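You operate a simulated robot arm through the tools that you are given. There is no shell and no other tool.

You run a simulated two-armed robot. Do the job below in one go: nothing can be reset, and whatever is moved stays where it is left.

Task
Take the striped towel from the top of the blue desk and lay it out flat on the top of the games table.

Only the result counts: the job must be done as asked and must still hold three seconds after the hand-in. Knocking over, shifting, dropping, spilling or breaking anything else fails it. Flat cloth is picked up by pressing the open fingertips on it (5 to 10 N) and closing them slowly along it; thin cloth reads only 2 to 8 mm in the jaws.

Robot
Two 6-joint arms with three-finger grippers on one trunk, on a base that moves. Base frame: it is fixed to the floor where the robot stands at the start and does not move with it; the origin is under the middle of the robot, x ahead of it, y to its left, z up. Units: m, degrees, N and s.
The left shoulder is at the start at [0.021, 0.17, 1.446], the right one opposite. With the tool pointing down near the work surface each hand reaches from about 0.28 to 0.56 m from the robot's upright axis, wherever it stands, measured 20 degrees to its own side. Places, roughly: striped towel [3.5, 0, 0.75]; top of the games table [1.4, -1.3, 0.8]. Payload 2.2 kg a hand.
The tool frame of a hand sits at the grasp point between the pads (the TCP): z along the fingers, y along the line on which they close. The tips reach 0.025 m beyond it. The gripper opens to 0.104 m; its body begins 0.074 m behind the TCP.
Orientation is that of the tool frame in the base frame, as a unit quaternion [x, y, z, w]. With the fingers straight down and closing along the base's y, the tool's x points along the base's -x, its y along +y and its z along -z.

Tools
- The arms move only by the tool servo_tool. It takes "left_rows", "right_rows" or both (then of equal length, played together; a hand with none holds still); each is a list of rows, each an object of numbers (a shift or turn left out is 0, a gripper value left out holds the last): "wx", "wy", "wz": the turn, a rotation vector about the base's x, y, z in units of 6 degrees (1.0 is 6 degrees); "dx", "dy", "dz": the shift along the base's x, y, z in units of 20 mm (1.0 is 20 mm); "gripper": the finger opening in m, from 0 to 0.104. In form: [{"wx": .., "wy": .., "wz": .., "dx": .., "dy": .., "dz": .., "gripper": ..}, ...]. A call has 1 to 20 rows; each row shifts and turns the commanded pose from where the row before left it. A call with a number of a shift or a turn outside -1 to 1 is refused whole. Rows are played at 5 a second. More than 0.05 m and 8.6 degrees between two rows, or a gripper value outside its range, and nothing of the call is played. A pose out of reach is approached as far as the arm can. The call stops where the force on the tool passes 40 N (or 10 N more than at its start, if that is more) or the arm is blocked; 0.2 s more then pass. The fingers move at their own pace (about 0.072 m/s each) and stop on an object; they squeeze with about 38 N. The grip force told is the motor's: it shows also when the fingers shut on nothing. Time passes only in rows, and 0.2 s behind the last, so rows that do not move let the fingers close. The reply holds the time, the measured pose of the TCP, the force on the tool along the base axes, the opening and the grip force, in the units named above and with some noise, with the torque about the TCP (base axes, N m) and any sound that the robot's microphone picked up, and new pictures: "show" is both (left out), scene, wrist or none (wrist: the cameras of the hands that moved).
- Cameras (640 x 400 px; columns grow to the right, rows downward): "scene" is now at [0.1488, 0.0282, 1.333]; the picture's right is [0.13, -0.99, -0.00], its down [-0.59, -0.08, -0.80] and it looks along [0.79, 0.11, -0.60] (base axes); focal length 278 px, centre (320, 200). "left" rides on the left gripper at [0.082, -0.003, -0.104] in its tool frame; the picture's right is [0.04, 1.00, 0.00], its down [-0.75, 0.03, -0.66] and it looks along [-0.66, 0.03, 0.75] (tool axes); focal length 256 px, centre (320, 200). "right" rides on the right gripper at [0.082, 0.003, -0.104] in its tool frame; the picture's right is [-0.04, 1.00, 0.00], its down [-0.75, -0.03, -0.66] and it looks along [-0.66, -0.03, 0.75] (tool axes); focal length 256 px, centre (320, 200). There is no depth. A picture from a camera that has moved, and an enlarged one, comes with that camera's place and axes in the base frame and with its lens. The place of the scene camera against the robot may be out by one fixed shift of up to 0.025 m in any direction.
- raise_lower(by): moves the trunk up (or, below 0, down) by that many m; the arms and the scene camera ride with it, the base frame stays. It gives what a move gives, with no picture.
- base_move(legs): drives the robot by 1 to 6 legs, each [ahead, left, turn to the left] in m, m and degrees, along the robot's own axes; the way and the turn of a leg run together, so that a leg with both is an arc; at most 1.5 m and 180 degrees a leg. The arms and the cameras ride along, it lands a little off, and it stops where it bumps. It gives what a move gives, and a new picture of the scene camera.
- head_to(pan, tilt): turns the head with the scene camera to pan (to the left, within 60 degrees either way) and tilt (down, from -29 to 69), counted from straight ahead of the robot (the tilt from the chest, where the trunk bows). It gives what a move gives, and a new picture of the scene camera.
- inspect(camera, box): a new picture of the part [left, top, right, bottom] of that camera's present view, enlarged. The clock stands still meanwhile.
- job_done(): hands the job in; it is judged then, once.

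Nothing tells you exact positions but the pictures and the camera data. Unless the task says otherwise, let go and move clear before handing in.

The tools are called after "Call:" as name(argument=value, ...) on one line, values as JSON. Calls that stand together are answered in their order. servo_tool: Moves the arms, as the interface text tells. Its arguments: {"type":"object","properties":{"left_rows":{"type":"array"},"right_rows":{"type":"array"},"show":{"type":"string","enum":["both","scene","wrist","none"]}},"required":[]} The other tools are called the same way: raise_lower (by) moves the trunk up or down; base_move (legs) drives the base; head_to (pan, tilt) turns the head that bears the scene camera; inspect (camera, box) takes an enlarged picture of a part of a camera's view; job_done () hands the job in.

At the start:

```text
time_s: 0.0
left_tcp_pos: [0.492, 0.1985, 1.0385]
left_tcp_rot: [0.0, 1.0, 0.0, 0.0]
left_force: [-0.5, 0.3, -0.8]
left_moment: [-0.01, -0.01, 0.03]
left_gripper_width: 0.1039
left_finger_force: 0.1
right_tcp_pos: [0.5388, -0.2044, 0.9665]
right_tcp_rot: [0.0, 1.0, 0.0, 0.0]
right_force: [0.0, -0.7, -0.7]
right_moment: [-0.03, 0.04, 0.01]
right_gripper_width: 0.1038
right_finger_force: 0.0
trunk travel left (down, up): [-0.638, 0.104]
robot x, y, heading: [-0.001, 0.0014, 0.0]
head pan, tilt (commanded): [7.7, 36.6]
```

scene: 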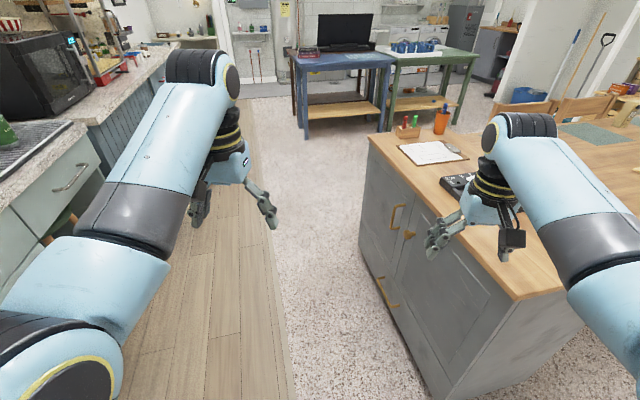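
right: 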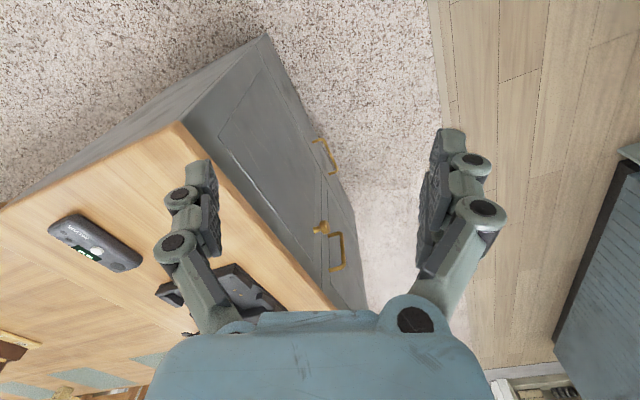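
left: 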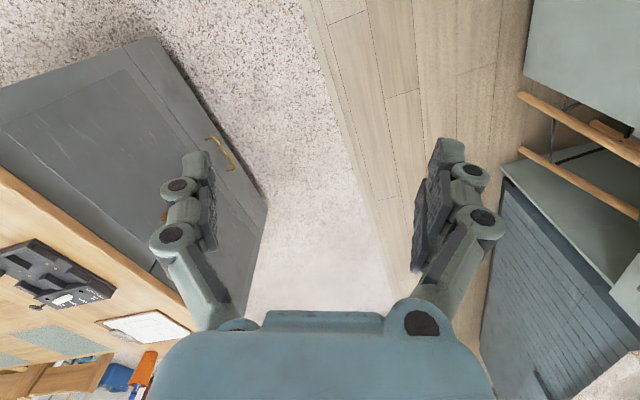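

I see a blue desk with a monitor ahead and a wood-topped cabinet to the right, with a larger wooden table behind it. I'll look around first to identify the towel and the games table.

Call:
inspect(camera="scene", box=[260, 0, 500, 150])

Call:
inspect(camera="scene", box=[360, 70, 640, 245])

Call:
head_to(pan=-45, tilt=25)

```text
2.67 times, centred on (380, 75) of scene
camera zoom: at [0.1488, 0.0282, 1.333], right [0.13, -0.99, 0.0], down [-0.59, -0.08, -0.8], along [0.79, 0.11, -0.6], focal length 741 px, centre (160, 533)
```

zoom: 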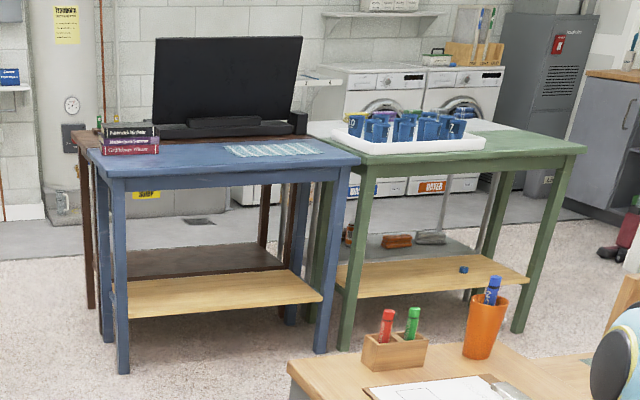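

```text
2.29 times, centred on (500, 158) of scene
camera zoom: at [0.1488, 0.0282, 1.333], right [0.13, -0.99, 0.0], down [-0.59, -0.08, -0.8], along [0.79, 0.11, -0.6], focal length 635 px, centre (-91, 297)
```

zoom: 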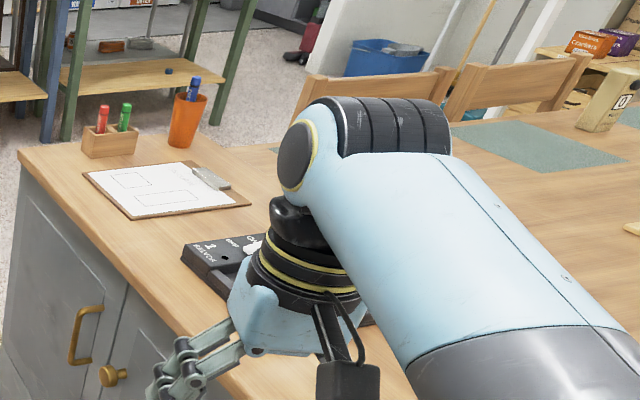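

```text
time_s: 1.2
left_tcp_pos: [0.4923, 0.1982, 1.0384]
left_tcp_rot: [0.0, 1.0, 0.0, 0.001]
left_force: [0.6, 0.4, -0.2]
left_moment: [-0.01, -0.02, -0.01]
left_gripper_width: 0.1041
left_finger_force: 0.0
right_tcp_pos: [0.5394, -0.2054, 0.9664]
right_tcp_rot: [0.0, 1.0, 0.0, -0.001]
right_force: [-0.4, -0.2, 0.1]
right_moment: [0.0, -0.03, 0.02]
right_gripper_width: 0.104
right_finger_force: 0.1
trunk travel left (down, up): [-0.638, 0.104]
robot x, y, heading: [-0.0015, -0.0001, -0.1]
head pan, tilt (commanded): [-45.0, 25.0]
camera scene: at [0.1277, -0.0485, 1.3512], right [-0.71, -0.71, 0.0], down [-0.3, 0.3, -0.91], along [0.64, -0.64, -0.42], focal length 278 px, centre (320, 200)
```

scene: 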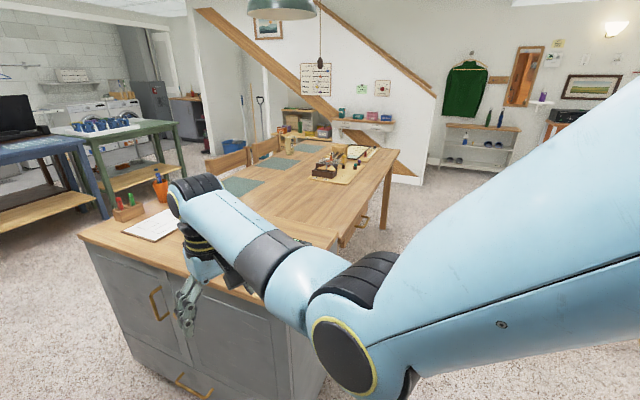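

The long wooden table at the right, with some game-like items on it, matches the given place of the games table. I'll zoom in to check.

Call:
inspect(camera="scene", box=[200, 110, 420, 250])

Call:
inspect(camera="scene", box=[0, 80, 220, 220])

Call:
inspect(camera="scene", box=[380, 40, 640, 205])

```text
2.86 times, centred on (310, 180) of scene
camera zoom: at [0.1277, -0.0485, 1.3512], right [-0.71, -0.71, 0.0], down [-0.3, 0.3, -0.91], along [0.64, -0.64, -0.42], focal length 794 px, centre (349, 257)
```

zoom: 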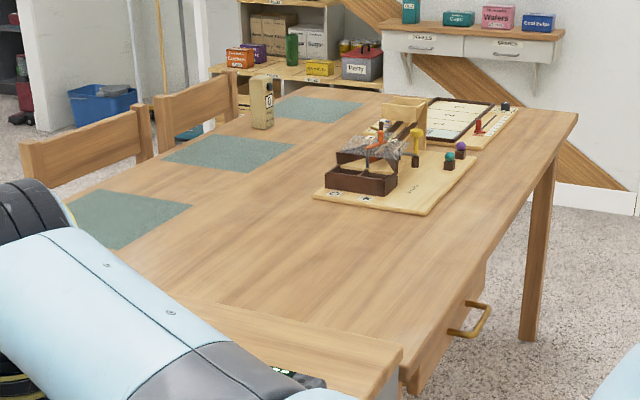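

```text
2.86 times, centred on (110, 150) of scene
camera zoom: at [0.1277, -0.0485, 1.3512], right [-0.71, -0.71, 0.0], down [-0.3, 0.3, -0.91], along [0.64, -0.64, -0.42], focal length 794 px, centre (920, 343)
```

zoom: 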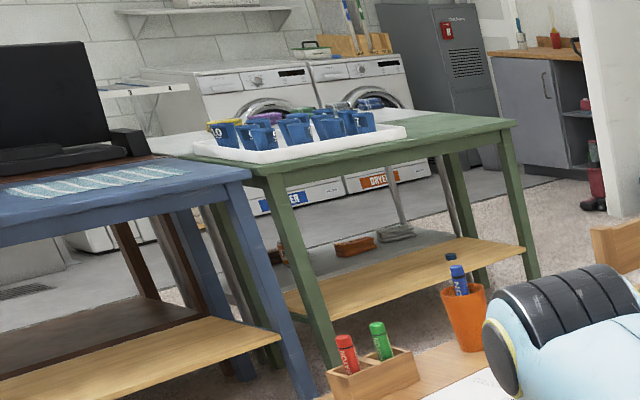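

```text
2.42 times, centred on (510, 122) of scene
camera zoom: at [0.1277, -0.0485, 1.3512], right [-0.71, -0.71, 0.0], down [-0.3, 0.3, -0.91], along [0.64, -0.64, -0.42], focal length 673 px, centre (-141, 388)
```

zoom: 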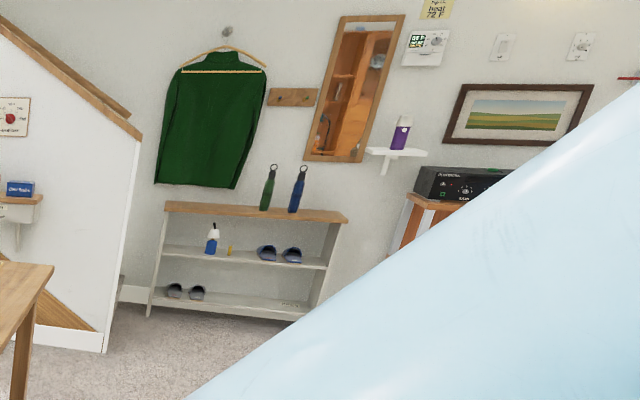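

The games table is the long wooden one. Its free area is the near half, between the grey cabinet and the game tray. Next I'll check the way to the desk on the left and ahead.

Call:
head_to(pan=35, tilt=30)

Call:
head_to(pan=0, tilt=50)

```text
time_s: 2.7
left_tcp_pos: [0.491, 0.1988, 1.0396]
left_tcp_rot: [-0.001, 1.0, 0.001, 0.001]
left_force: [0.5, -0.2, -0.1]
left_moment: [0.01, 0.03, 0.0]
left_gripper_width: 0.104
left_finger_force: 0.1
right_tcp_pos: [0.5402, -0.2055, 0.9664]
right_tcp_rot: [0.0, 1.0, 0.0, 0.0]
right_force: [-0.3, -0.5, -0.2]
right_moment: [0.0, 0.0, 0.01]
right_gripper_width: 0.1038
right_finger_force: 0.0
trunk travel left (down, up): [-0.638, 0.104]
robot x, y, heading: [0.0007, -0.0005, -0.1]
head pan, tilt (commanded): [35.0, 30.0]
camera scene: at [0.1366, 0.0684, 1.3433], right [0.57, -0.82, 0.0], down [-0.41, -0.29, -0.87], along [0.71, 0.5, -0.5], focal length 278 px, centre (320, 200)
```

scene: 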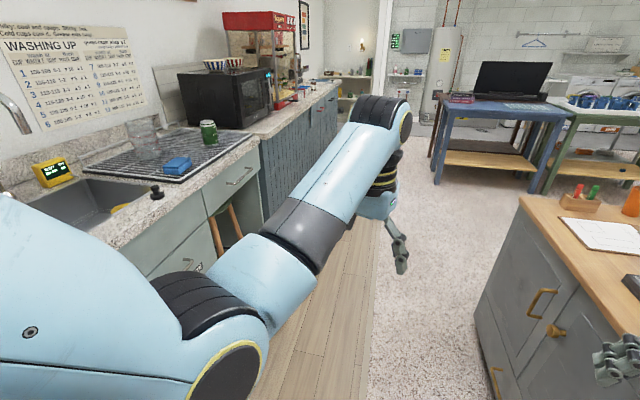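

```text
time_s: 3.8
left_tcp_pos: [0.4921, 0.1997, 1.0404]
left_tcp_rot: [0.0, 1.0, -0.001, 0.0]
left_force: [-0.8, 0.8, 0.5]
left_moment: [-0.01, -0.01, 0.0]
left_gripper_width: 0.1039
left_finger_force: 0.0
right_tcp_pos: [0.5394, -0.2052, 0.9664]
right_tcp_rot: [0.0, 1.0, 0.0, 0.0]
right_force: [-0.7, 0.2, 0.3]
right_moment: [0.05, 0.01, 0.01]
right_gripper_width: 0.1038
right_finger_force: 0.0
trunk travel left (down, up): [-0.638, 0.104]
robot x, y, heading: [0.0019, -0.0013, 0.4]
head pan, tilt (commanded): [0.0, 50.0]
camera scene: at [0.1395, 0.0167, 1.3138], right [0.0, -1.0, 0.0], down [-0.77, 0.0, -0.64], along [0.64, 0.0, -0.77], focal length 278 px, centre (320, 200)
```

scene: 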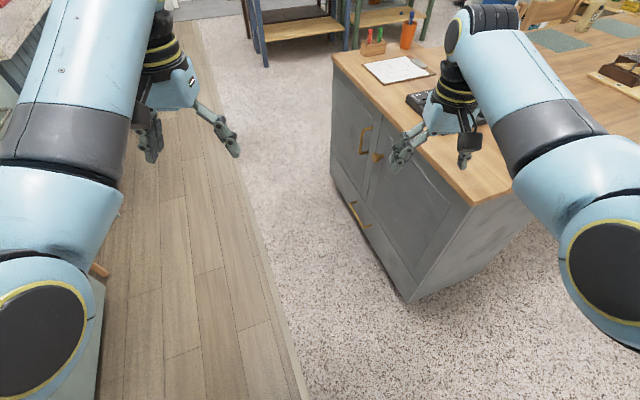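

The room is turned about 23° to my axes: I'm in a corridor between the counter on the left and the grey cabinet on the right. I'll turn left to line up with it and look again before driving.

Call:
base_move(legs=[[0, 0, 23]])

Call:
head_to(pan=0, tilt=35)

```text
time_s: 5.4
left_tcp_pos: [0.3716, 0.3783, 1.0387]
left_tcp_rot: [-0.204, 0.979, 0.001, 0.0]
left_force: [-0.5, -0.4, -0.3]
left_moment: [-0.02, -0.03, -0.03]
left_gripper_width: 0.1041
left_finger_force: 0.0
right_tcp_pos: [0.5765, 0.0279, 0.9667]
right_tcp_rot: [-0.204, 0.979, 0.0, 0.0]
right_force: [-0.6, 0.0, 0.7]
right_moment: [-0.02, 0.0, 0.0]
right_gripper_width: 0.1038
right_finger_force: 0.0
trunk travel left (down, up): [-0.638, 0.104]
robot x, y, heading: [0.0015, 0.0006, 23.5]
head pan, tilt (commanded): [0.0, 50.0]
camera scene: at [0.127, 0.076, 1.3137], right [0.4, -0.92, 0.0], down [-0.7, -0.31, -0.64], along [0.59, 0.26, -0.77], focal length 278 px, centre (320, 200)
```

scene: 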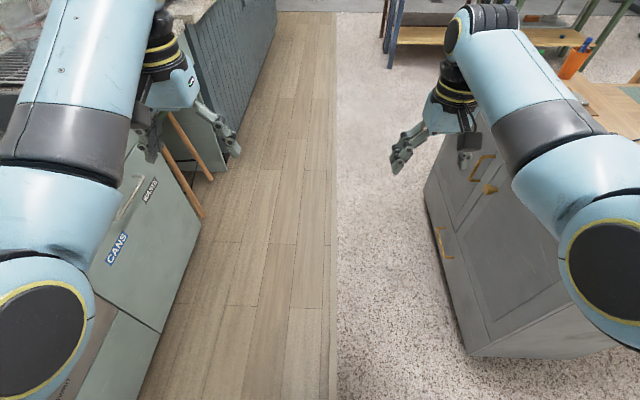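

```text
time_s: 6.1
left_tcp_pos: [0.3703, 0.3787, 1.0383]
left_tcp_rot: [-0.205, 0.979, 0.0, -0.001]
left_force: [0.1, -0.3, -0.8]
left_moment: [-0.01, -0.02, -0.01]
left_gripper_width: 0.104
left_finger_force: 0.1
right_tcp_pos: [0.5766, 0.0262, 0.9675]
right_tcp_rot: [-0.204, 0.979, 0.0, 0.0]
right_force: [-0.3, -0.3, 0.1]
right_moment: [0.01, 0.02, -0.02]
right_gripper_width: 0.104
right_finger_force: 0.1
trunk travel left (down, up): [-0.638, 0.104]
robot x, y, heading: [0.0015, 0.0014, 23.6]
head pan, tilt (commanded): [0.0, 35.0]
camera scene: at [0.1372, 0.0801, 1.3354], right [0.4, -0.92, 0.0], down [-0.53, -0.23, -0.82], along [0.75, 0.33, -0.57], focal length 278 px, centre (320, 200)
```

scene: 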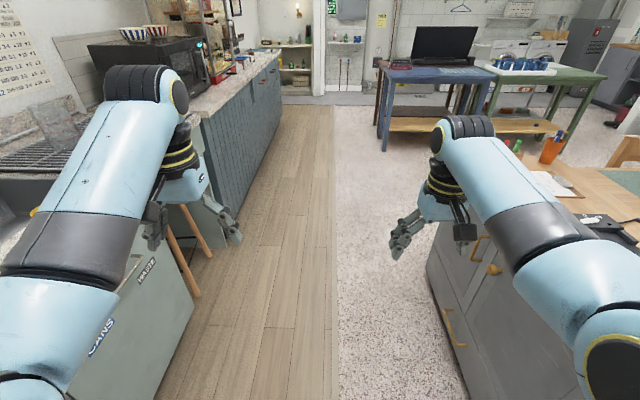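

The corridor ahead is clear, with the cabinet about 0.57 m to my right and the counter about 0.65 m to my left. I'll correct the heading slightly and drive ahead until I'm past the cabinet and chairs but still short of the desk.

Call:
base_move(legs=[[0, 0, -2], [1.1, 0, 0], [1.0, 0, 0]])

```text
time_s: 17.0
left_tcp_pos: [2.3687, 1.0918, 1.0392]
left_tcp_rot: [-0.17, 0.986, 0.0, 0.0]
left_force: [-0.2, -0.5, -0.8]
left_moment: [-0.03, 0.03, -0.02]
left_gripper_width: 0.1041
left_finger_force: 0.0
right_tcp_pos: [2.5491, 0.7262, 0.9662]
right_tcp_rot: [-0.17, 0.985, -0.001, -0.001]
right_force: [-0.3, -0.2, -0.4]
right_moment: [0.02, 0.04, 0.0]
right_gripper_width: 0.1039
right_finger_force: 0.0
trunk travel left (down, up): [-0.638, 0.104]
robot x, y, heading: [1.9699, 0.7434, 19.5]
head pan, tilt (commanded): [0.0, 35.0]
camera scene: at [2.1136, 0.809, 1.3354], right [0.33, -0.94, 0.0], down [-0.54, -0.19, -0.82], along [0.77, 0.27, -0.57], focal length 278 px, centre (320, 200)
```

scene: 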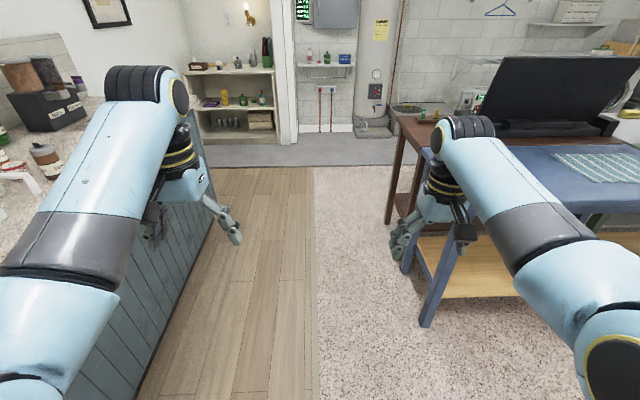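

I'm past the cabinet and beside the desk, with the towel visible to the right. I'll look that way to measure it.

Call:
head_to(pan=-45, tilt=35)

```text
time_s: 18.1
left_tcp_pos: [2.3679, 1.0898, 1.0404]
left_tcp_rot: [-0.169, 0.986, 0.0, 0.0]
left_force: [-0.2, -0.9, -0.8]
left_moment: [0.01, 0.0, 0.04]
left_gripper_width: 0.1039
left_finger_force: 0.0
right_tcp_pos: [2.5494, 0.7245, 0.9663]
right_tcp_rot: [-0.169, 0.986, 0.0, 0.0]
right_force: [-0.9, -0.9, 0.1]
right_moment: [0.01, -0.04, -0.05]
right_gripper_width: 0.1039
right_finger_force: 0.0
trunk travel left (down, up): [-0.638, 0.104]
robot x, y, heading: [1.9693, 0.7384, 19.5]
head pan, tilt (commanded): [-45.0, 35.0]
camera scene: at [2.1098, 0.7417, 1.3355], right [-0.43, -0.9, 0.0], down [-0.52, 0.25, -0.82], along [0.74, -0.35, -0.57], focal length 278 px, centre (320, 200)
```

scene: 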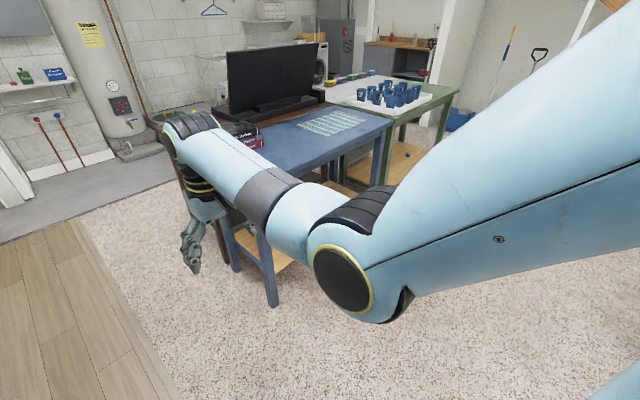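

Call:
inspect(camera="scene", box=[220, 80, 420, 205])

```text
3.20 times, centred on (320, 142) of scene
camera zoom: at [2.1098, 0.7417, 1.3355], right [-0.43, -0.9, 0.0], down [-0.52, 0.25, -0.82], along [0.74, -0.35, -0.57], focal length 889 px, centre (320, 384)
```

zoom: 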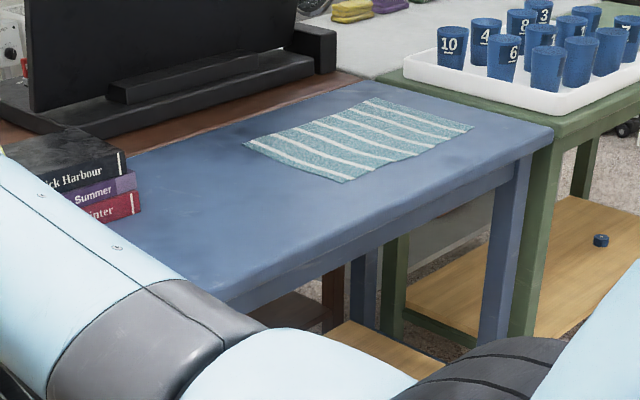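

The towel lies about 0.13 m behind the desk's front edge, roughly 0.39 m wide and 0.27 m deep, with its near corners around (3.40, 0.09) and (3.54, -0.28). I'll straighten up and strafe right to stand square in front of it.

Call:
base_move(legs=[[0, 0, 2.2], [0, -1.34, 0]])

Call:
head_to(pan=0, tilt=40)

```text
time_s: 25.1
left_tcp_pos: [2.857, -0.101, 1.038]
left_tcp_rot: [-0.21, 0.978, -0.001, -0.001]
left_force: [-0.5, -0.6, 0.1]
left_moment: [0.04, -0.02, 0.01]
left_gripper_width: 0.1039
left_finger_force: 0.2
right_tcp_pos: [3.0669, -0.4484, 0.9667]
right_tcp_rot: [-0.209, 0.978, 0.0, 0.0]
right_force: [-0.2, 0.5, 0.3]
right_moment: [0.0, -0.01, -0.04]
right_gripper_width: 0.1039
right_finger_force: 0.0
trunk travel left (down, up): [-0.638, 0.104]
robot x, y, heading: [2.4953, -0.482, 24.2]
head pan, tilt (commanded): [-45.0, 35.0]
camera scene: at [2.6294, -0.4688, 1.3355], right [-0.35, -0.94, 0.0], down [-0.54, 0.2, -0.82], along [0.77, -0.29, -0.57], focal length 278 px, centre (320, 200)
```

scene: 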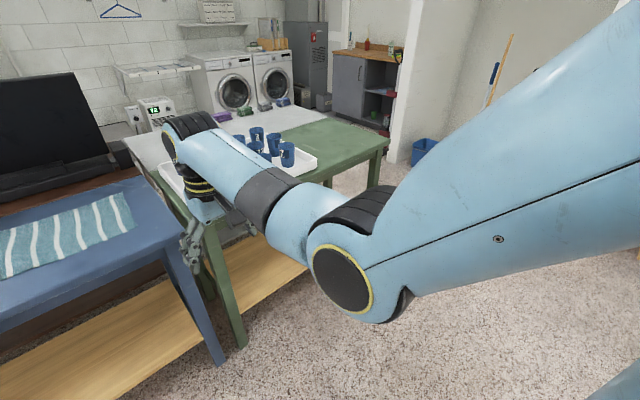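

```text
time_s: 26.2
left_tcp_pos: [2.8568, -0.0992, 1.0392]
left_tcp_rot: [-0.21, 0.978, 0.0, 0.0]
left_force: [0.3, -0.4, -0.7]
left_moment: [0.0, 0.02, -0.03]
left_gripper_width: 0.1041
left_finger_force: 0.1
right_tcp_pos: [3.0669, -0.4477, 0.9665]
right_tcp_rot: [-0.211, 0.977, 0.0, -0.001]
right_force: [-0.4, -0.6, 0.4]
right_moment: [0.02, 0.02, 0.01]
right_gripper_width: 0.104
right_finger_force: 0.1
trunk travel left (down, up): [-0.638, 0.104]
robot x, y, heading: [2.4931, -0.4824, 24.3]
head pan, tilt (commanded): [0.0, 40.0]
camera scene: at [2.6244, -0.4025, 1.3279], right [0.41, -0.91, 0.0], down [-0.59, -0.26, -0.77], along [0.7, 0.32, -0.64], focal length 278 px, centre (320, 200)
```

scene: 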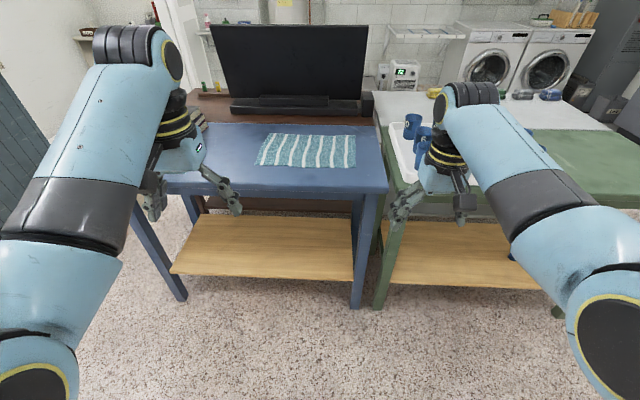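

I'm facing the desk with the towel slightly left of centre. I'll zoom in to measure the towel's corners and the desk edge.

Call:
inspect(camera="scene", box=[200, 90, 440, 240])

```text
2.67 times, centred on (320, 165) of scene
camera zoom: at [2.6244, -0.4025, 1.3279], right [0.41, -0.91, 0.0], down [-0.59, -0.26, -0.77], along [0.7, 0.32, -0.64], focal length 741 px, centre (320, 293)
```

zoom: 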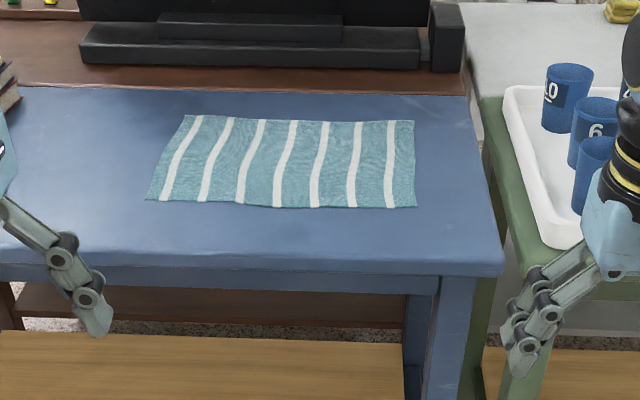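

The towel's near edge is about 1.04 m ahead of my axis, and the desk edge about 0.90 m ahead. Before driving closer I'll look down to see how far my own base sticks out in front.

Call:
head_to(pan=0, tilt=69)

```text
time_s: 27.2
left_tcp_pos: [2.8559, -0.1, 1.0396]
left_tcp_rot: [-0.21, 0.978, 0.0, 0.0]
left_force: [-0.1, 0.5, -0.1]
left_moment: [0.0, -0.01, 0.0]
left_gripper_width: 0.1039
left_finger_force: 0.1
right_tcp_pos: [3.0662, -0.4481, 0.9663]
right_tcp_rot: [-0.211, 0.978, 0.0, -0.001]
right_force: [-0.7, 0.1, 0.3]
right_moment: [-0.01, 0.06, -0.01]
right_gripper_width: 0.1041
right_finger_force: 0.0
trunk travel left (down, up): [-0.638, 0.104]
robot x, y, heading: [2.4932, -0.4814, 24.2]
head pan, tilt (commanded): [0.0, 68.8]
camera scene: at [2.5979, -0.4144, 1.2919], right [0.41, -0.91, 0.0], down [-0.85, -0.38, -0.36], along [0.33, 0.15, -0.93], focal length 278 px, centre (320, 200)
```

scene: 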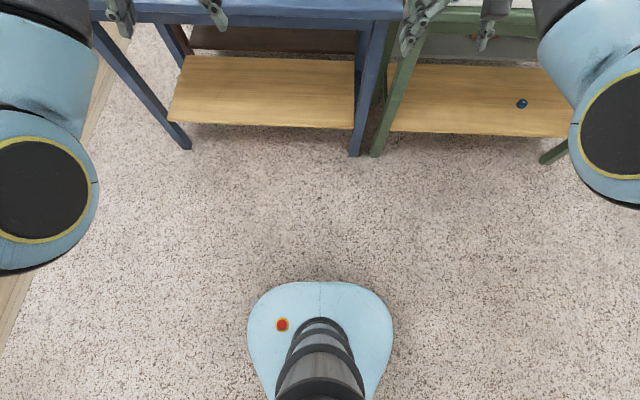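

My base reaches only about 0.22–0.25 m ahead of the axis, so there's room. I'll straighten up, shift left and close most of the distance, then recheck.

Call:
base_move(legs=[[0, 0, -2.5], [0, 0.12, 0], [0.4, 0, 0]])

Call:
head_to(pan=0, tilt=50)

```text
time_s: 30.9
left_tcp_pos: [3.1804, 0.1508, 1.0388]
left_tcp_rot: [-0.198, 0.98, 0.0, -0.001]
left_force: [0.0, 0.0, 0.3]
left_moment: [-0.02, 0.04, 0.0]
left_gripper_width: 0.104
left_finger_force: 0.0
right_tcp_pos: [3.3821, -0.2018, 0.966]
right_tcp_rot: [-0.198, 0.98, 0.0, -0.001]
right_force: [0.7, -0.5, -0.5]
right_moment: [0.04, -0.01, 0.01]
right_gripper_width: 0.104
right_finger_force: 0.1
trunk travel left (down, up): [-0.638, 0.104]
robot x, y, heading: [2.8048, -0.2242, 22.9]
head pan, tilt (commanded): [0.0, 68.8]
camera scene: at [2.9142, -0.1571, 1.2917], right [0.39, -0.92, 0.0], down [-0.86, -0.36, -0.36], along [0.33, 0.14, -0.93], focal length 278 px, centre (320, 200)
```

scene: 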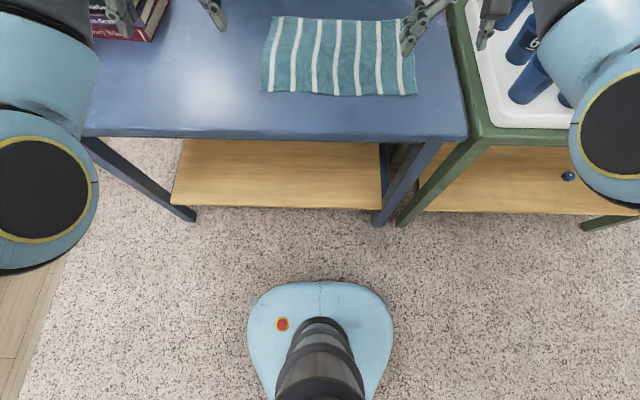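

```text
time_s: 31.7
left_tcp_pos: [3.1809, 0.151, 1.04]
left_tcp_rot: [-0.2, 0.98, -0.001, 0.0]
left_force: [0.6, 0.4, 0.0]
left_moment: [0.0, 0.03, 0.02]
left_gripper_width: 0.1042
left_finger_force: 0.1
right_tcp_pos: [3.3804, -0.2023, 0.9666]
right_tcp_rot: [-0.199, 0.98, 0.0, 0.002]
right_force: [0.3, -0.5, -1.0]
right_moment: [0.0, -0.02, -0.01]
right_gripper_width: 0.1041
right_finger_force: 0.0
trunk travel left (down, up): [-0.638, 0.104]
robot x, y, heading: [2.8065, -0.223, 23.0]
head pan, tilt (commanded): [0.0, 50.0]
camera scene: at [2.9327, -0.1492, 1.3137], right [0.39, -0.92, 0.0], down [-0.71, -0.3, -0.64], along [0.59, 0.25, -0.77], focal length 278 px, centre (320, 200)
```

scene: 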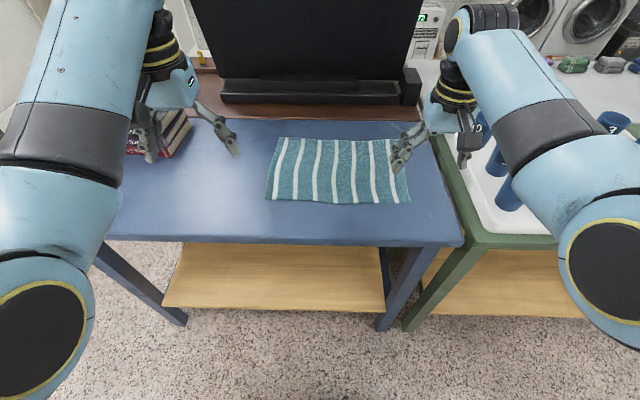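

The towel's near edge is now about 0.61 m ahead and the desk legs about 0.50 m ahead. One more short move will bring the near edge into easy reach.

Call:
base_move(legs=[[0.145, -0.034, 0]])

```text
time_s: 33.1
left_tcp_pos: [3.3319, 0.1781, 1.0382]
left_tcp_rot: [-0.198, 0.98, 0.0, -0.001]
left_force: [-0.5, 0.6, 0.8]
left_moment: [0.0, 0.02, 0.0]
left_gripper_width: 0.1041
left_finger_force: 0.0
right_tcp_pos: [3.533, -0.175, 0.9656]
right_tcp_rot: [-0.198, 0.98, 0.0, -0.001]
right_force: [0.7, 0.7, 0.1]
right_moment: [0.0, 0.03, 0.01]
right_gripper_width: 0.1041
right_finger_force: 0.1
trunk travel left (down, up): [-0.638, 0.104]
robot x, y, heading: [2.9583, -0.1962, 22.8]
head pan, tilt (commanded): [0.0, 50.0]
camera scene: at [3.0849, -0.1219, 1.3136], right [0.39, -0.92, 0.0], down [-0.71, -0.3, -0.64], along [0.59, 0.25, -0.77], focal length 278 px, centre (320, 200)
```

scene: 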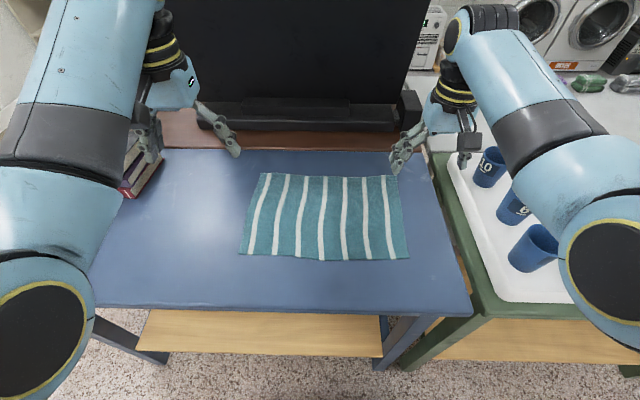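

The towel spans about ±0.19 m sideways, with its near edge roughly 0.45 m ahead. I'll bring both hands above the two near corners, staying about 7 cm up, with the fingers opened to 0.07.

Call:
servo_tool(left_rows=[{"dx": 0.068, "dy": -0.244, "dz": -0.94, "gripper": 0.07}, {"dx": 0.068, "dy": -0.244, "dz": -0.94}, {"dx": 0.068, "dy": -0.244, "dz": -0.94}, {"dx": 0.068, "dy": -0.244, "dz": -0.94}, {"dx": 0.068, "dy": -0.244, "dz": -0.94}, {"dx": 0.068, "dy": -0.244, "dz": -0.94}, {"dx": 0.068, "dy": -0.244, "dz": -0.94}, {"dx": 0.068, "dy": -0.244, "dz": -0.94}, {"dx": 0.068, "dy": -0.244, "dz": -0.94}, {"dx": 0.068, "dy": -0.244, "dz": -0.94}, {}], right_rows=[{"dx": -0.4565, "dy": 0.221, "dz": -0.58, "gripper": 0.07}, {"dx": -0.4565, "dy": 0.221, "dz": -0.58}, {"dx": -0.4565, "dy": 0.221, "dz": -0.58}, {"dx": -0.4565, "dy": 0.221, "dz": -0.58}, {"dx": -0.4565, "dy": 0.221, "dz": -0.58}, {"dx": -0.4565, "dy": 0.221, "dz": -0.58}, {"dx": -0.4565, "dy": 0.221, "dz": -0.58}, {"dx": -0.4565, "dy": 0.221, "dz": -0.58}, {"dx": -0.4565, "dy": 0.221, "dz": -0.58}, {"dx": -0.4565, "dy": 0.221, "dz": -0.58}, {}], show="both")

```text
time_s: 35.5
left_tcp_pos: [3.3444, 0.1279, 0.8499]
left_tcp_rot: [-0.198, 0.98, 0.0, 0.0]
left_force: [0.8, -0.1, -0.2]
left_moment: [0.01, 0.0, -0.04]
left_gripper_width: 0.0699
left_finger_force: 0.1
right_tcp_pos: [3.4561, -0.1438, 0.8552]
right_tcp_rot: [-0.195, 0.981, -0.008, 0.009]
right_force: [-0.1, -0.1, 0.0]
right_moment: [0.0, -0.01, -0.01]
right_gripper_width: 0.07
right_finger_force: 0.2
trunk travel left (down, up): [-0.638, 0.104]
robot x, y, heading: [2.9571, -0.1953, 23.1]
head pan, tilt (commanded): [0.0, 50.0]
camera scene: at [3.0834, -0.1222, 1.3138], right [0.39, -0.92, 0.0], down [-0.71, -0.3, -0.64], along [0.59, 0.25, -0.77], focal length 278 px, centre (320, 200)
camera right: at [3.3786, -0.1683, 0.9589], right [-0.34, 0.94, -0.02], down [0.69, 0.27, 0.67], along [0.63, 0.22, -0.74], focal length 256 px, centre (320, 200)
camera left: at [3.2711, 0.0932, 0.9531], right [-0.43, 0.9, 0.0], down [0.68, 0.32, 0.66], along [0.59, 0.28, -0.75], focal length 256 px, centre (320, 200)
```

scene: 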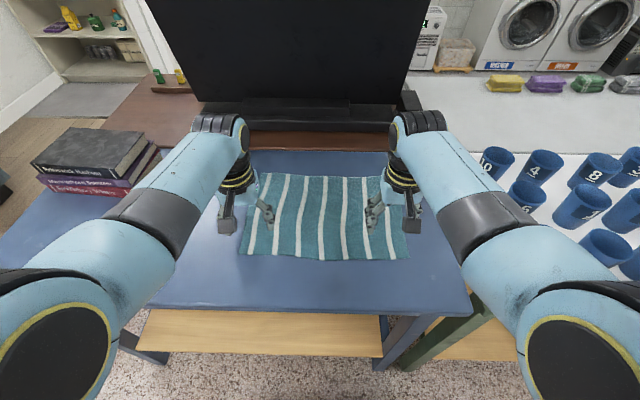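
right: 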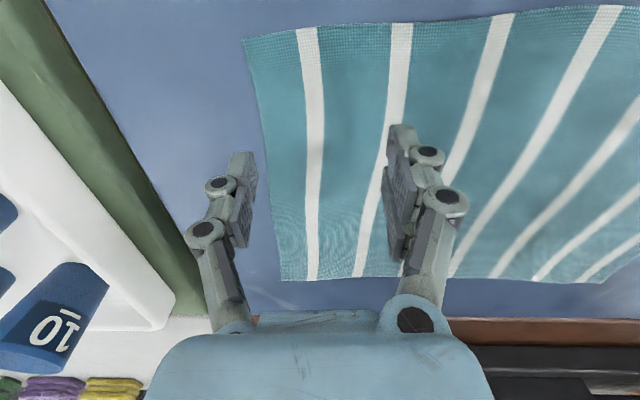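
left: 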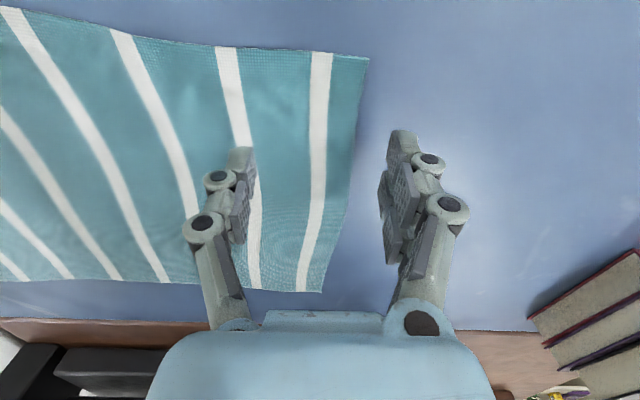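

The wrist views show the desk top is nearer 0.80 m high than 0.75, and both hands sit a little too far toward the towel's sides. I'll nudge the hands inward and back, with a narrower opening.

Call:
servo_tool(left_rows=[{"dx": -0.28, "dy": -0.41, "dz": 0.1, "gripper": 0.052}, {"dx": -0.28, "dy": -0.41, "dz": 0.1}, {"dx": -0.28, "dy": -0.41}, {}], right_rows=[{"dx": -0.33, "dy": -0.3, "dz": 0.1, "gripper": 0.052}, {"dx": -0.33, "dy": -0.3, "dz": 0.1}, {"dx": -0.34, "dy": -0.3}, {}], show="both")

```text
time_s: 36.7
left_tcp_pos: [3.341, 0.1405, 0.8712]
left_tcp_rot: [-0.205, 0.978, 0.024, 0.018]
left_force: [0.4, 0.2, -0.1]
left_moment: [0.01, -0.02, 0.03]
left_gripper_width: 0.0521
left_finger_force: 0.1
right_tcp_pos: [3.4401, -0.1768, 0.8564]
right_tcp_rot: [-0.192, 0.981, -0.021, 0.011]
right_force: [0.7, 0.1, -0.5]
right_moment: [-0.01, -0.03, -0.01]
right_gripper_width: 0.0519
right_finger_force: 0.2
trunk travel left (down, up): [-0.638, 0.104]
robot x, y, heading: [2.958, -0.1953, 22.6]
head pan, tilt (commanded): [0.0, 50.0]
stopped in row 4 (left hand): the arm was blocked; the commanded pose is now the measured one
camera scene: at [3.0832, -0.1224, 1.3138], right [0.39, -0.92, 0.0], down [-0.71, -0.3, -0.64], along [0.59, 0.25, -0.77], focal length 278 px, centre (320, 200)
camera right: at [3.361, -0.1988, 0.9594], right [-0.34, 0.94, -0.04], down [0.69, 0.28, 0.67], along [0.64, 0.2, -0.74], focal length 256 px, centre (320, 200)
camera left: at [3.2664, 0.1003, 0.9708], right [-0.44, 0.9, 0.04], down [0.66, 0.29, 0.69], along [0.61, 0.33, -0.72], focal length 256 px, centre (320, 200)
```

scene: 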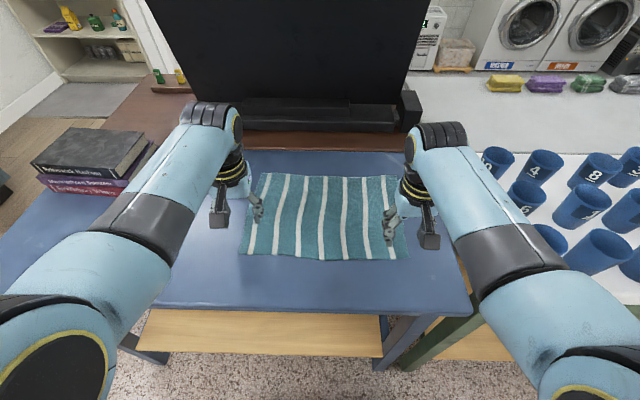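
right: 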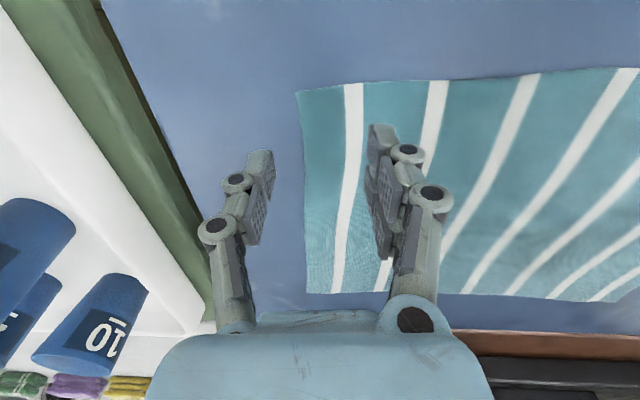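
left: 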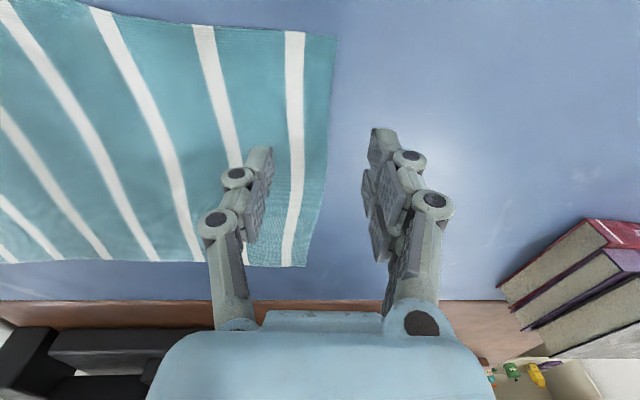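

The arms can't come further inward at this distance (about a 17–20° limit). Standing a few centimetres closer will bring the hands closer together, so I'll check the base's clearance to the desk legs first.

Call:
servo_tool(left_rows=[{"dz": 0.5}, {"dz": 0.5}, {"dz": 0.5}], right_rows=[{"dz": 1}, {"dz": 0.6}, {"dz": 0.6}], show="none")

Call:
head_to(pan=0, tilt=69)

```text
time_s: 37.5
left_tcp_pos: [3.3449, 0.152, 0.9068]
left_tcp_rot: [-0.207, 0.977, 0.031, 0.024]
left_force: [1.0, 0.3, 0.5]
left_moment: [-0.01, -0.02, 0.0]
left_gripper_width: 0.0521
left_finger_force: 0.1
right_tcp_pos: [3.4477, -0.1834, 0.9002]
right_tcp_rot: [-0.191, 0.981, -0.028, 0.014]
right_force: [0.6, 0.2, 0.6]
right_moment: [-0.04, -0.01, 0.02]
right_gripper_width: 0.0522
right_finger_force: 0.1
trunk travel left (down, up): [-0.638, 0.104]
robot x, y, heading: [2.9532, -0.1967, 22.6]
head pan, tilt (commanded): [0.0, 50.0]
```

```text
time_s: 38.3
left_tcp_pos: [3.345, 0.1519, 0.9043]
left_tcp_rot: [-0.208, 0.977, 0.032, 0.022]
left_force: [0.6, 0.9, 0.4]
left_moment: [-0.03, 0.0, 0.03]
left_gripper_width: 0.0521
left_finger_force: 0.1
right_tcp_pos: [3.4467, -0.1829, 0.9004]
right_tcp_rot: [-0.191, 0.981, -0.028, 0.014]
right_force: [0.5, -1.0, 0.7]
right_moment: [-0.02, -0.01, 0.01]
right_gripper_width: 0.0521
right_finger_force: 0.1
trunk travel left (down, up): [-0.638, 0.104]
robot x, y, heading: [2.9541, -0.193, 22.9]
head pan, tilt (commanded): [0.0, 68.8]
camera scene: at [3.0641, -0.1303, 1.2919], right [0.39, -0.92, 0.0], down [-0.86, -0.36, -0.36], along [0.33, 0.14, -0.93], focal length 278 px, centre (320, 200)
```

scene: 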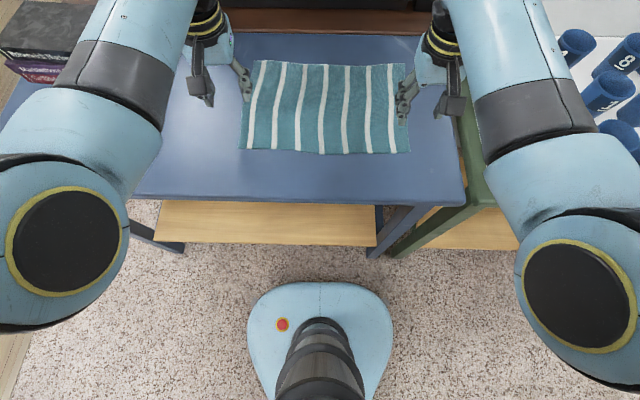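

The base still has about 0.12 m to the nearest desk leg, so I can move 0.07 m closer safely.

Call:
base_move(legs=[[0.07, -0.008, -1]])

```text
time_s: 39.3
left_tcp_pos: [3.4195, 0.1637, 0.9041]
left_tcp_rot: [-0.199, 0.979, 0.031, 0.02]
left_force: [0.6, 0.2, 0.1]
left_moment: [-0.03, 0.03, 0.01]
left_gripper_width: 0.0518
left_finger_force: 0.0
right_tcp_pos: [3.5159, -0.1723, 0.8981]
right_tcp_rot: [-0.182, 0.983, -0.027, 0.009]
right_force: [0.3, 0.1, -0.2]
right_moment: [0.0, 0.01, -0.01]
right_gripper_width: 0.052
right_finger_force: 0.0
trunk travel left (down, up): [-0.638, 0.104]
robot x, y, heading: [3.0246, -0.1761, 22.1]
head pan, tilt (commanded): [0.0, 68.8]
camera scene: at [3.1363, -0.1118, 1.2916], right [0.37, -0.93, 0.0], down [-0.87, -0.35, -0.36], along [0.33, 0.13, -0.93], focal length 278 px, centre (320, 200)
```

scene: 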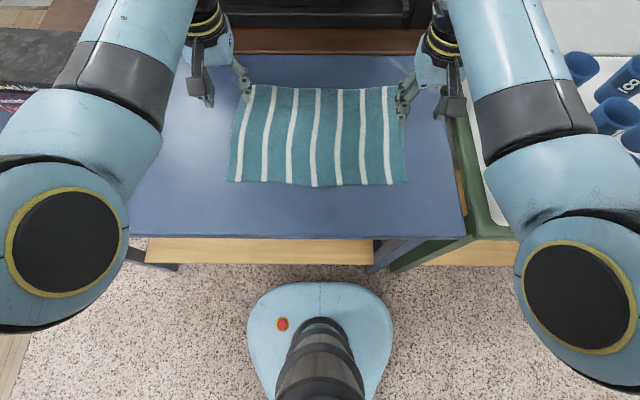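

I'm now about 0.36 m from the towel's near edge. I'll pull the hands back toward it and straighten the left one, watching how the arms follow.

Call:
servo_tool(left_rows=[{"dx": -0.82, "dy": -0.332, "dz": -0.417, "wx": -0.09, "wy": 0.04, "wz": -0.02}, {"dx": -0.82, "dy": -0.332, "dz": -0.417, "wx": -0.09, "wy": 0.04, "wz": -0.02}, {"dx": -0.82, "dy": -0.332, "dz": -0.417, "wx": -0.09, "wy": 0.04, "wz": -0.02}, {"dx": -0.82, "dy": -0.332, "dz": -0.417, "wx": -0.09, "wy": 0.04, "wz": -0.02}, {"dx": -0.82, "dy": -0.332, "dz": -0.417, "wx": -0.09, "wy": 0.04, "wz": -0.02}, {"dx": -0.82, "dy": -0.332, "dz": -0.417, "wx": -0.09, "wy": 0.04, "wz": -0.02}, {}], right_rows=[{"dx": -0.556, "dy": -0.226, "dz": -0.375}, {"dx": -0.556, "dy": -0.226, "dz": -0.375}, {"dx": -0.556, "dy": -0.226, "dz": -0.375}, {"dx": -0.556, "dy": -0.226, "dz": -0.375}, {"dx": -0.556, "dy": -0.226, "dz": -0.375}, {"dx": -0.556, "dy": -0.226, "dz": -0.375}, {}], show="both")

```text
time_s: 40.9
left_tcp_pos: [3.3199, 0.1305, 0.854]
left_tcp_rot: [-0.193, 0.981, 0.011, 0.003]
left_force: [0.6, 0.9, 0.5]
left_moment: [0.0, 0.03, 0.01]
left_gripper_width: 0.0518
left_finger_force: 0.1
right_tcp_pos: [3.4498, -0.2041, 0.8538]
right_tcp_rot: [-0.182, 0.983, -0.031, 0.011]
right_force: [0.3, -0.4, 0.0]
right_moment: [-0.02, 0.03, -0.05]
right_gripper_width: 0.052
right_finger_force: 0.0
trunk travel left (down, up): [-0.638, 0.104]
robot x, y, heading: [3.0231, -0.1734, 21.8]
head pan, tilt (commanded): [0.0, 68.8]
camera scene: at [3.1347, -0.1122, 1.2918], right [0.37, -0.93, 0.0], down [-0.86, -0.35, -0.36], along [0.34, 0.14, -0.93], focal length 278 px, centre (320, 200)
camera right: at [3.3689, -0.2232, 0.9567], right [-0.32, 0.95, -0.07], down [0.69, 0.28, 0.67], along [0.65, 0.17, -0.74], focal length 256 px, centre (320, 200)
camera left: at [3.2454, 0.0946, 0.9572], right [-0.42, 0.91, 0.02], down [0.68, 0.3, 0.66], along [0.6, 0.29, -0.75], focal length 256 px, centre (320, 200)
```

scene: 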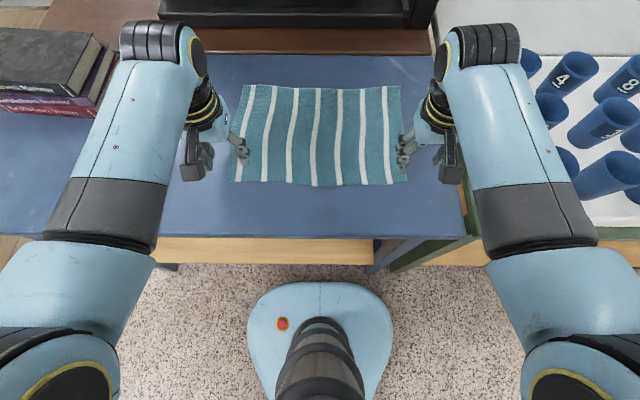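
right: 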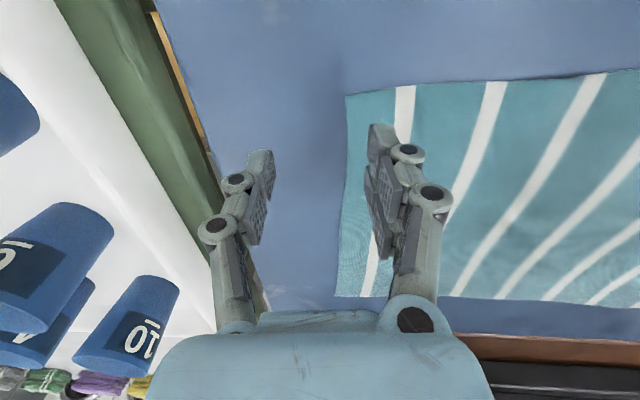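
left: 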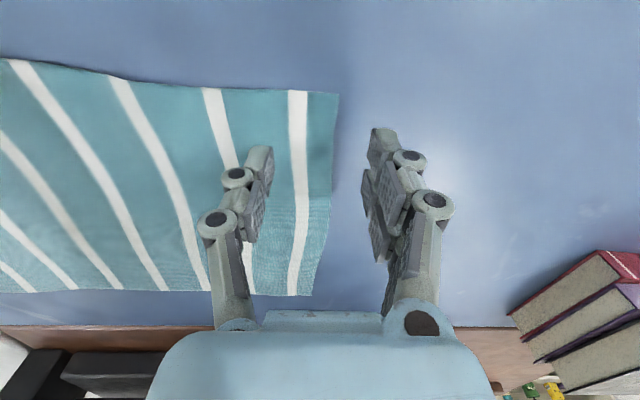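

Commanded and measured poses agree now. Next I'll shift both hands inward over the towel's near corners and level them.

Call:
servo_tool(left_rows=[{"dx": 0.07, "dy": -0.265, "dz": -0.05, "wx": -0.044, "wz": -0.016}, {"dx": 0.07, "dy": -0.265, "dz": -0.05, "wx": -0.044, "wz": -0.016}, {"dx": 0.07, "dy": -0.265, "dz": -0.05, "wx": -0.044, "wz": -0.016}, {"dx": 0.07, "dy": -0.265, "dz": -0.05, "wx": -0.044, "wz": -0.016}, {"dx": 0.07, "dy": -0.265, "dz": -0.05, "wx": -0.044, "wz": -0.016}, {}], right_rows=[{"dx": -0.205, "dy": 0.457, "dz": -0.05, "wx": 0.108, "wy": 0.064, "wz": 0.028}, {"dx": -0.205, "dy": 0.457, "dz": -0.05, "wx": 0.108, "wy": 0.064, "wz": 0.028}, {"dx": -0.205, "dy": 0.457, "dz": -0.05, "wx": 0.108, "wy": 0.064, "wz": 0.028}, {"dx": -0.205, "dy": 0.457, "dz": -0.05, "wx": 0.108, "wy": 0.064, "wz": 0.028}, {"dx": -0.205, "dy": 0.457, "dz": -0.05, "wx": 0.108, "wy": 0.064, "wz": 0.028}, {}], show="both")

```text
time_s: 42.5
left_tcp_pos: [3.3114, 0.1323, 0.8457]
left_tcp_rot: [-0.19, 0.981, 0.025, -0.006]
left_force: [-0.6, 0.2, -0.6]
left_moment: [0.03, 0.03, 0.0]
left_gripper_width: 0.0519
left_finger_force: 0.1
right_tcp_pos: [3.4446, -0.2078, 0.8373]
right_tcp_rot: [-0.188, 0.981, -0.043, 0.005]
right_force: [-0.3, -0.3, -0.1]
right_moment: [-0.02, -0.03, 0.0]
right_gripper_width: 0.052
right_finger_force: 0.1
trunk travel left (down, up): [-0.638, 0.104]
robot x, y, heading: [3.0232, -0.1738, 22.0]
head pan, tilt (commanded): [0.0, 68.8]
stopped in row 6 (left hand): the arm was blocked; the commanded pose is now the measured one
camera scene: at [3.1342, -0.1124, 1.2918], right [0.37, -0.93, 0.0], down [-0.86, -0.35, -0.36], along [0.34, 0.14, -0.93], focal length 278 px, centre (320, 200)
camera right: at [3.3647, -0.2251, 0.9418], right [-0.33, 0.94, -0.09], down [0.7, 0.3, 0.65], along [0.64, 0.15, -0.75], focal length 256 px, centre (320, 200)
camera left: at [3.2402, 0.0958, 0.9482], right [-0.41, 0.91, 0.05], down [0.7, 0.28, 0.66], along [0.58, 0.31, -0.75], focal length 256 px, centre (320, 200)
```

scene: 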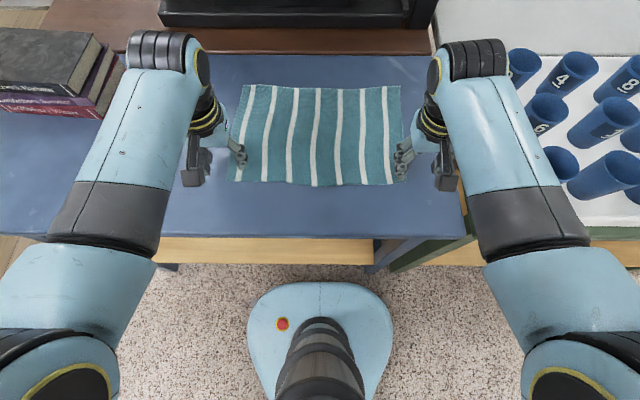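
right: 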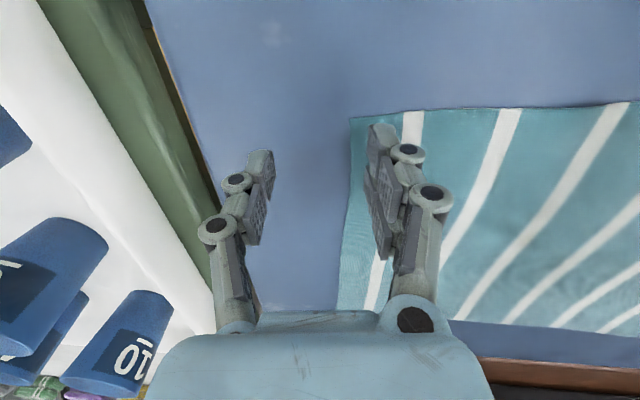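
left: 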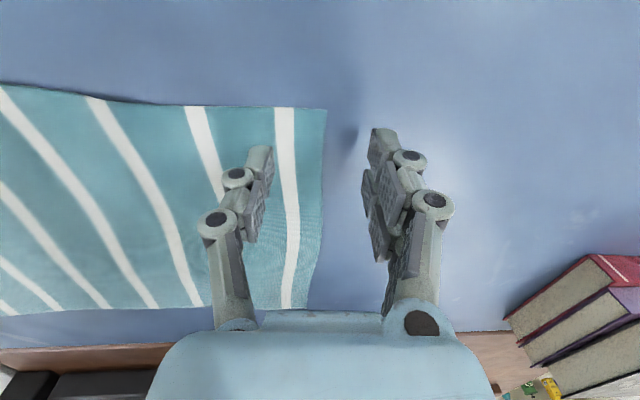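

The arms fold up too tightly this close in: hands reached further inward when the grasp was about 0.48 m out. I'll back off 0.09 m and raise the trunk 0.1 m so the arms are more stretched.

Call:
raise_lower(by=0.1)

Call:
base_move(legs=[[-0.1, 0, 0]])

```text
time_s: 43.8
left_tcp_pos: [3.3125, 0.1335, 0.9455]
left_tcp_rot: [-0.19, 0.981, 0.024, -0.006]
left_force: [0.2, -1.4, 0.1]
left_moment: [-0.05, 0.01, 0.02]
left_gripper_width: 0.0519
left_finger_force: 0.0
right_tcp_pos: [3.4442, -0.2076, 0.9373]
right_tcp_rot: [-0.187, 0.981, -0.042, 0.004]
right_force: [-0.5, -0.4, 0.1]
right_moment: [0.01, 0.0, 0.01]
right_gripper_width: 0.0518
right_finger_force: 0.0
trunk travel left (down, up): [-0.738, 0.004]
robot x, y, heading: [3.0238, -0.1728, 22.1]
head pan, tilt (commanded): [0.0, 68.8]
```

```text
time_s: 45.0
left_tcp_pos: [3.2182, 0.0953, 0.9465]
left_tcp_rot: [-0.189, 0.982, 0.025, -0.005]
left_force: [-0.2, 0.9, 0.8]
left_moment: [-0.03, 0.05, 0.0]
left_gripper_width: 0.0524
left_finger_force: 0.1
right_tcp_pos: [3.35, -0.2455, 0.9362]
right_tcp_rot: [-0.187, 0.981, -0.043, 0.005]
right_force: [0.1, 0.2, -0.8]
right_moment: [0.0, -0.04, 0.01]
right_gripper_width: 0.0522
right_finger_force: 0.0
trunk travel left (down, up): [-0.738, 0.004]
robot x, y, heading: [2.9311, -0.2134, 22.0]
head pan, tilt (commanded): [0.0, 68.8]
camera scene: at [3.04, -0.1504, 1.3921], right [0.37, -0.93, 0.0], down [-0.86, -0.35, -0.36], along [0.34, 0.14, -0.93], focal length 278 px, centre (320, 200)
```

scene: 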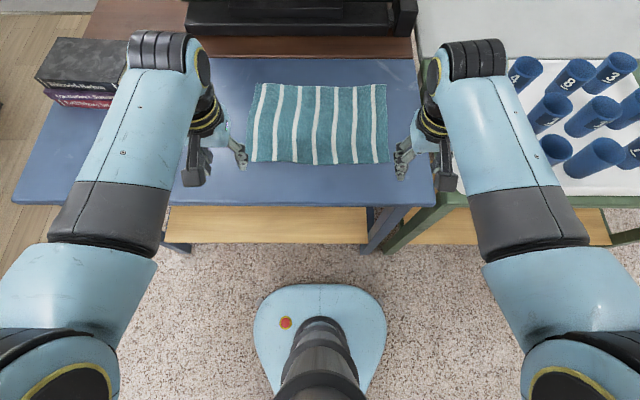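

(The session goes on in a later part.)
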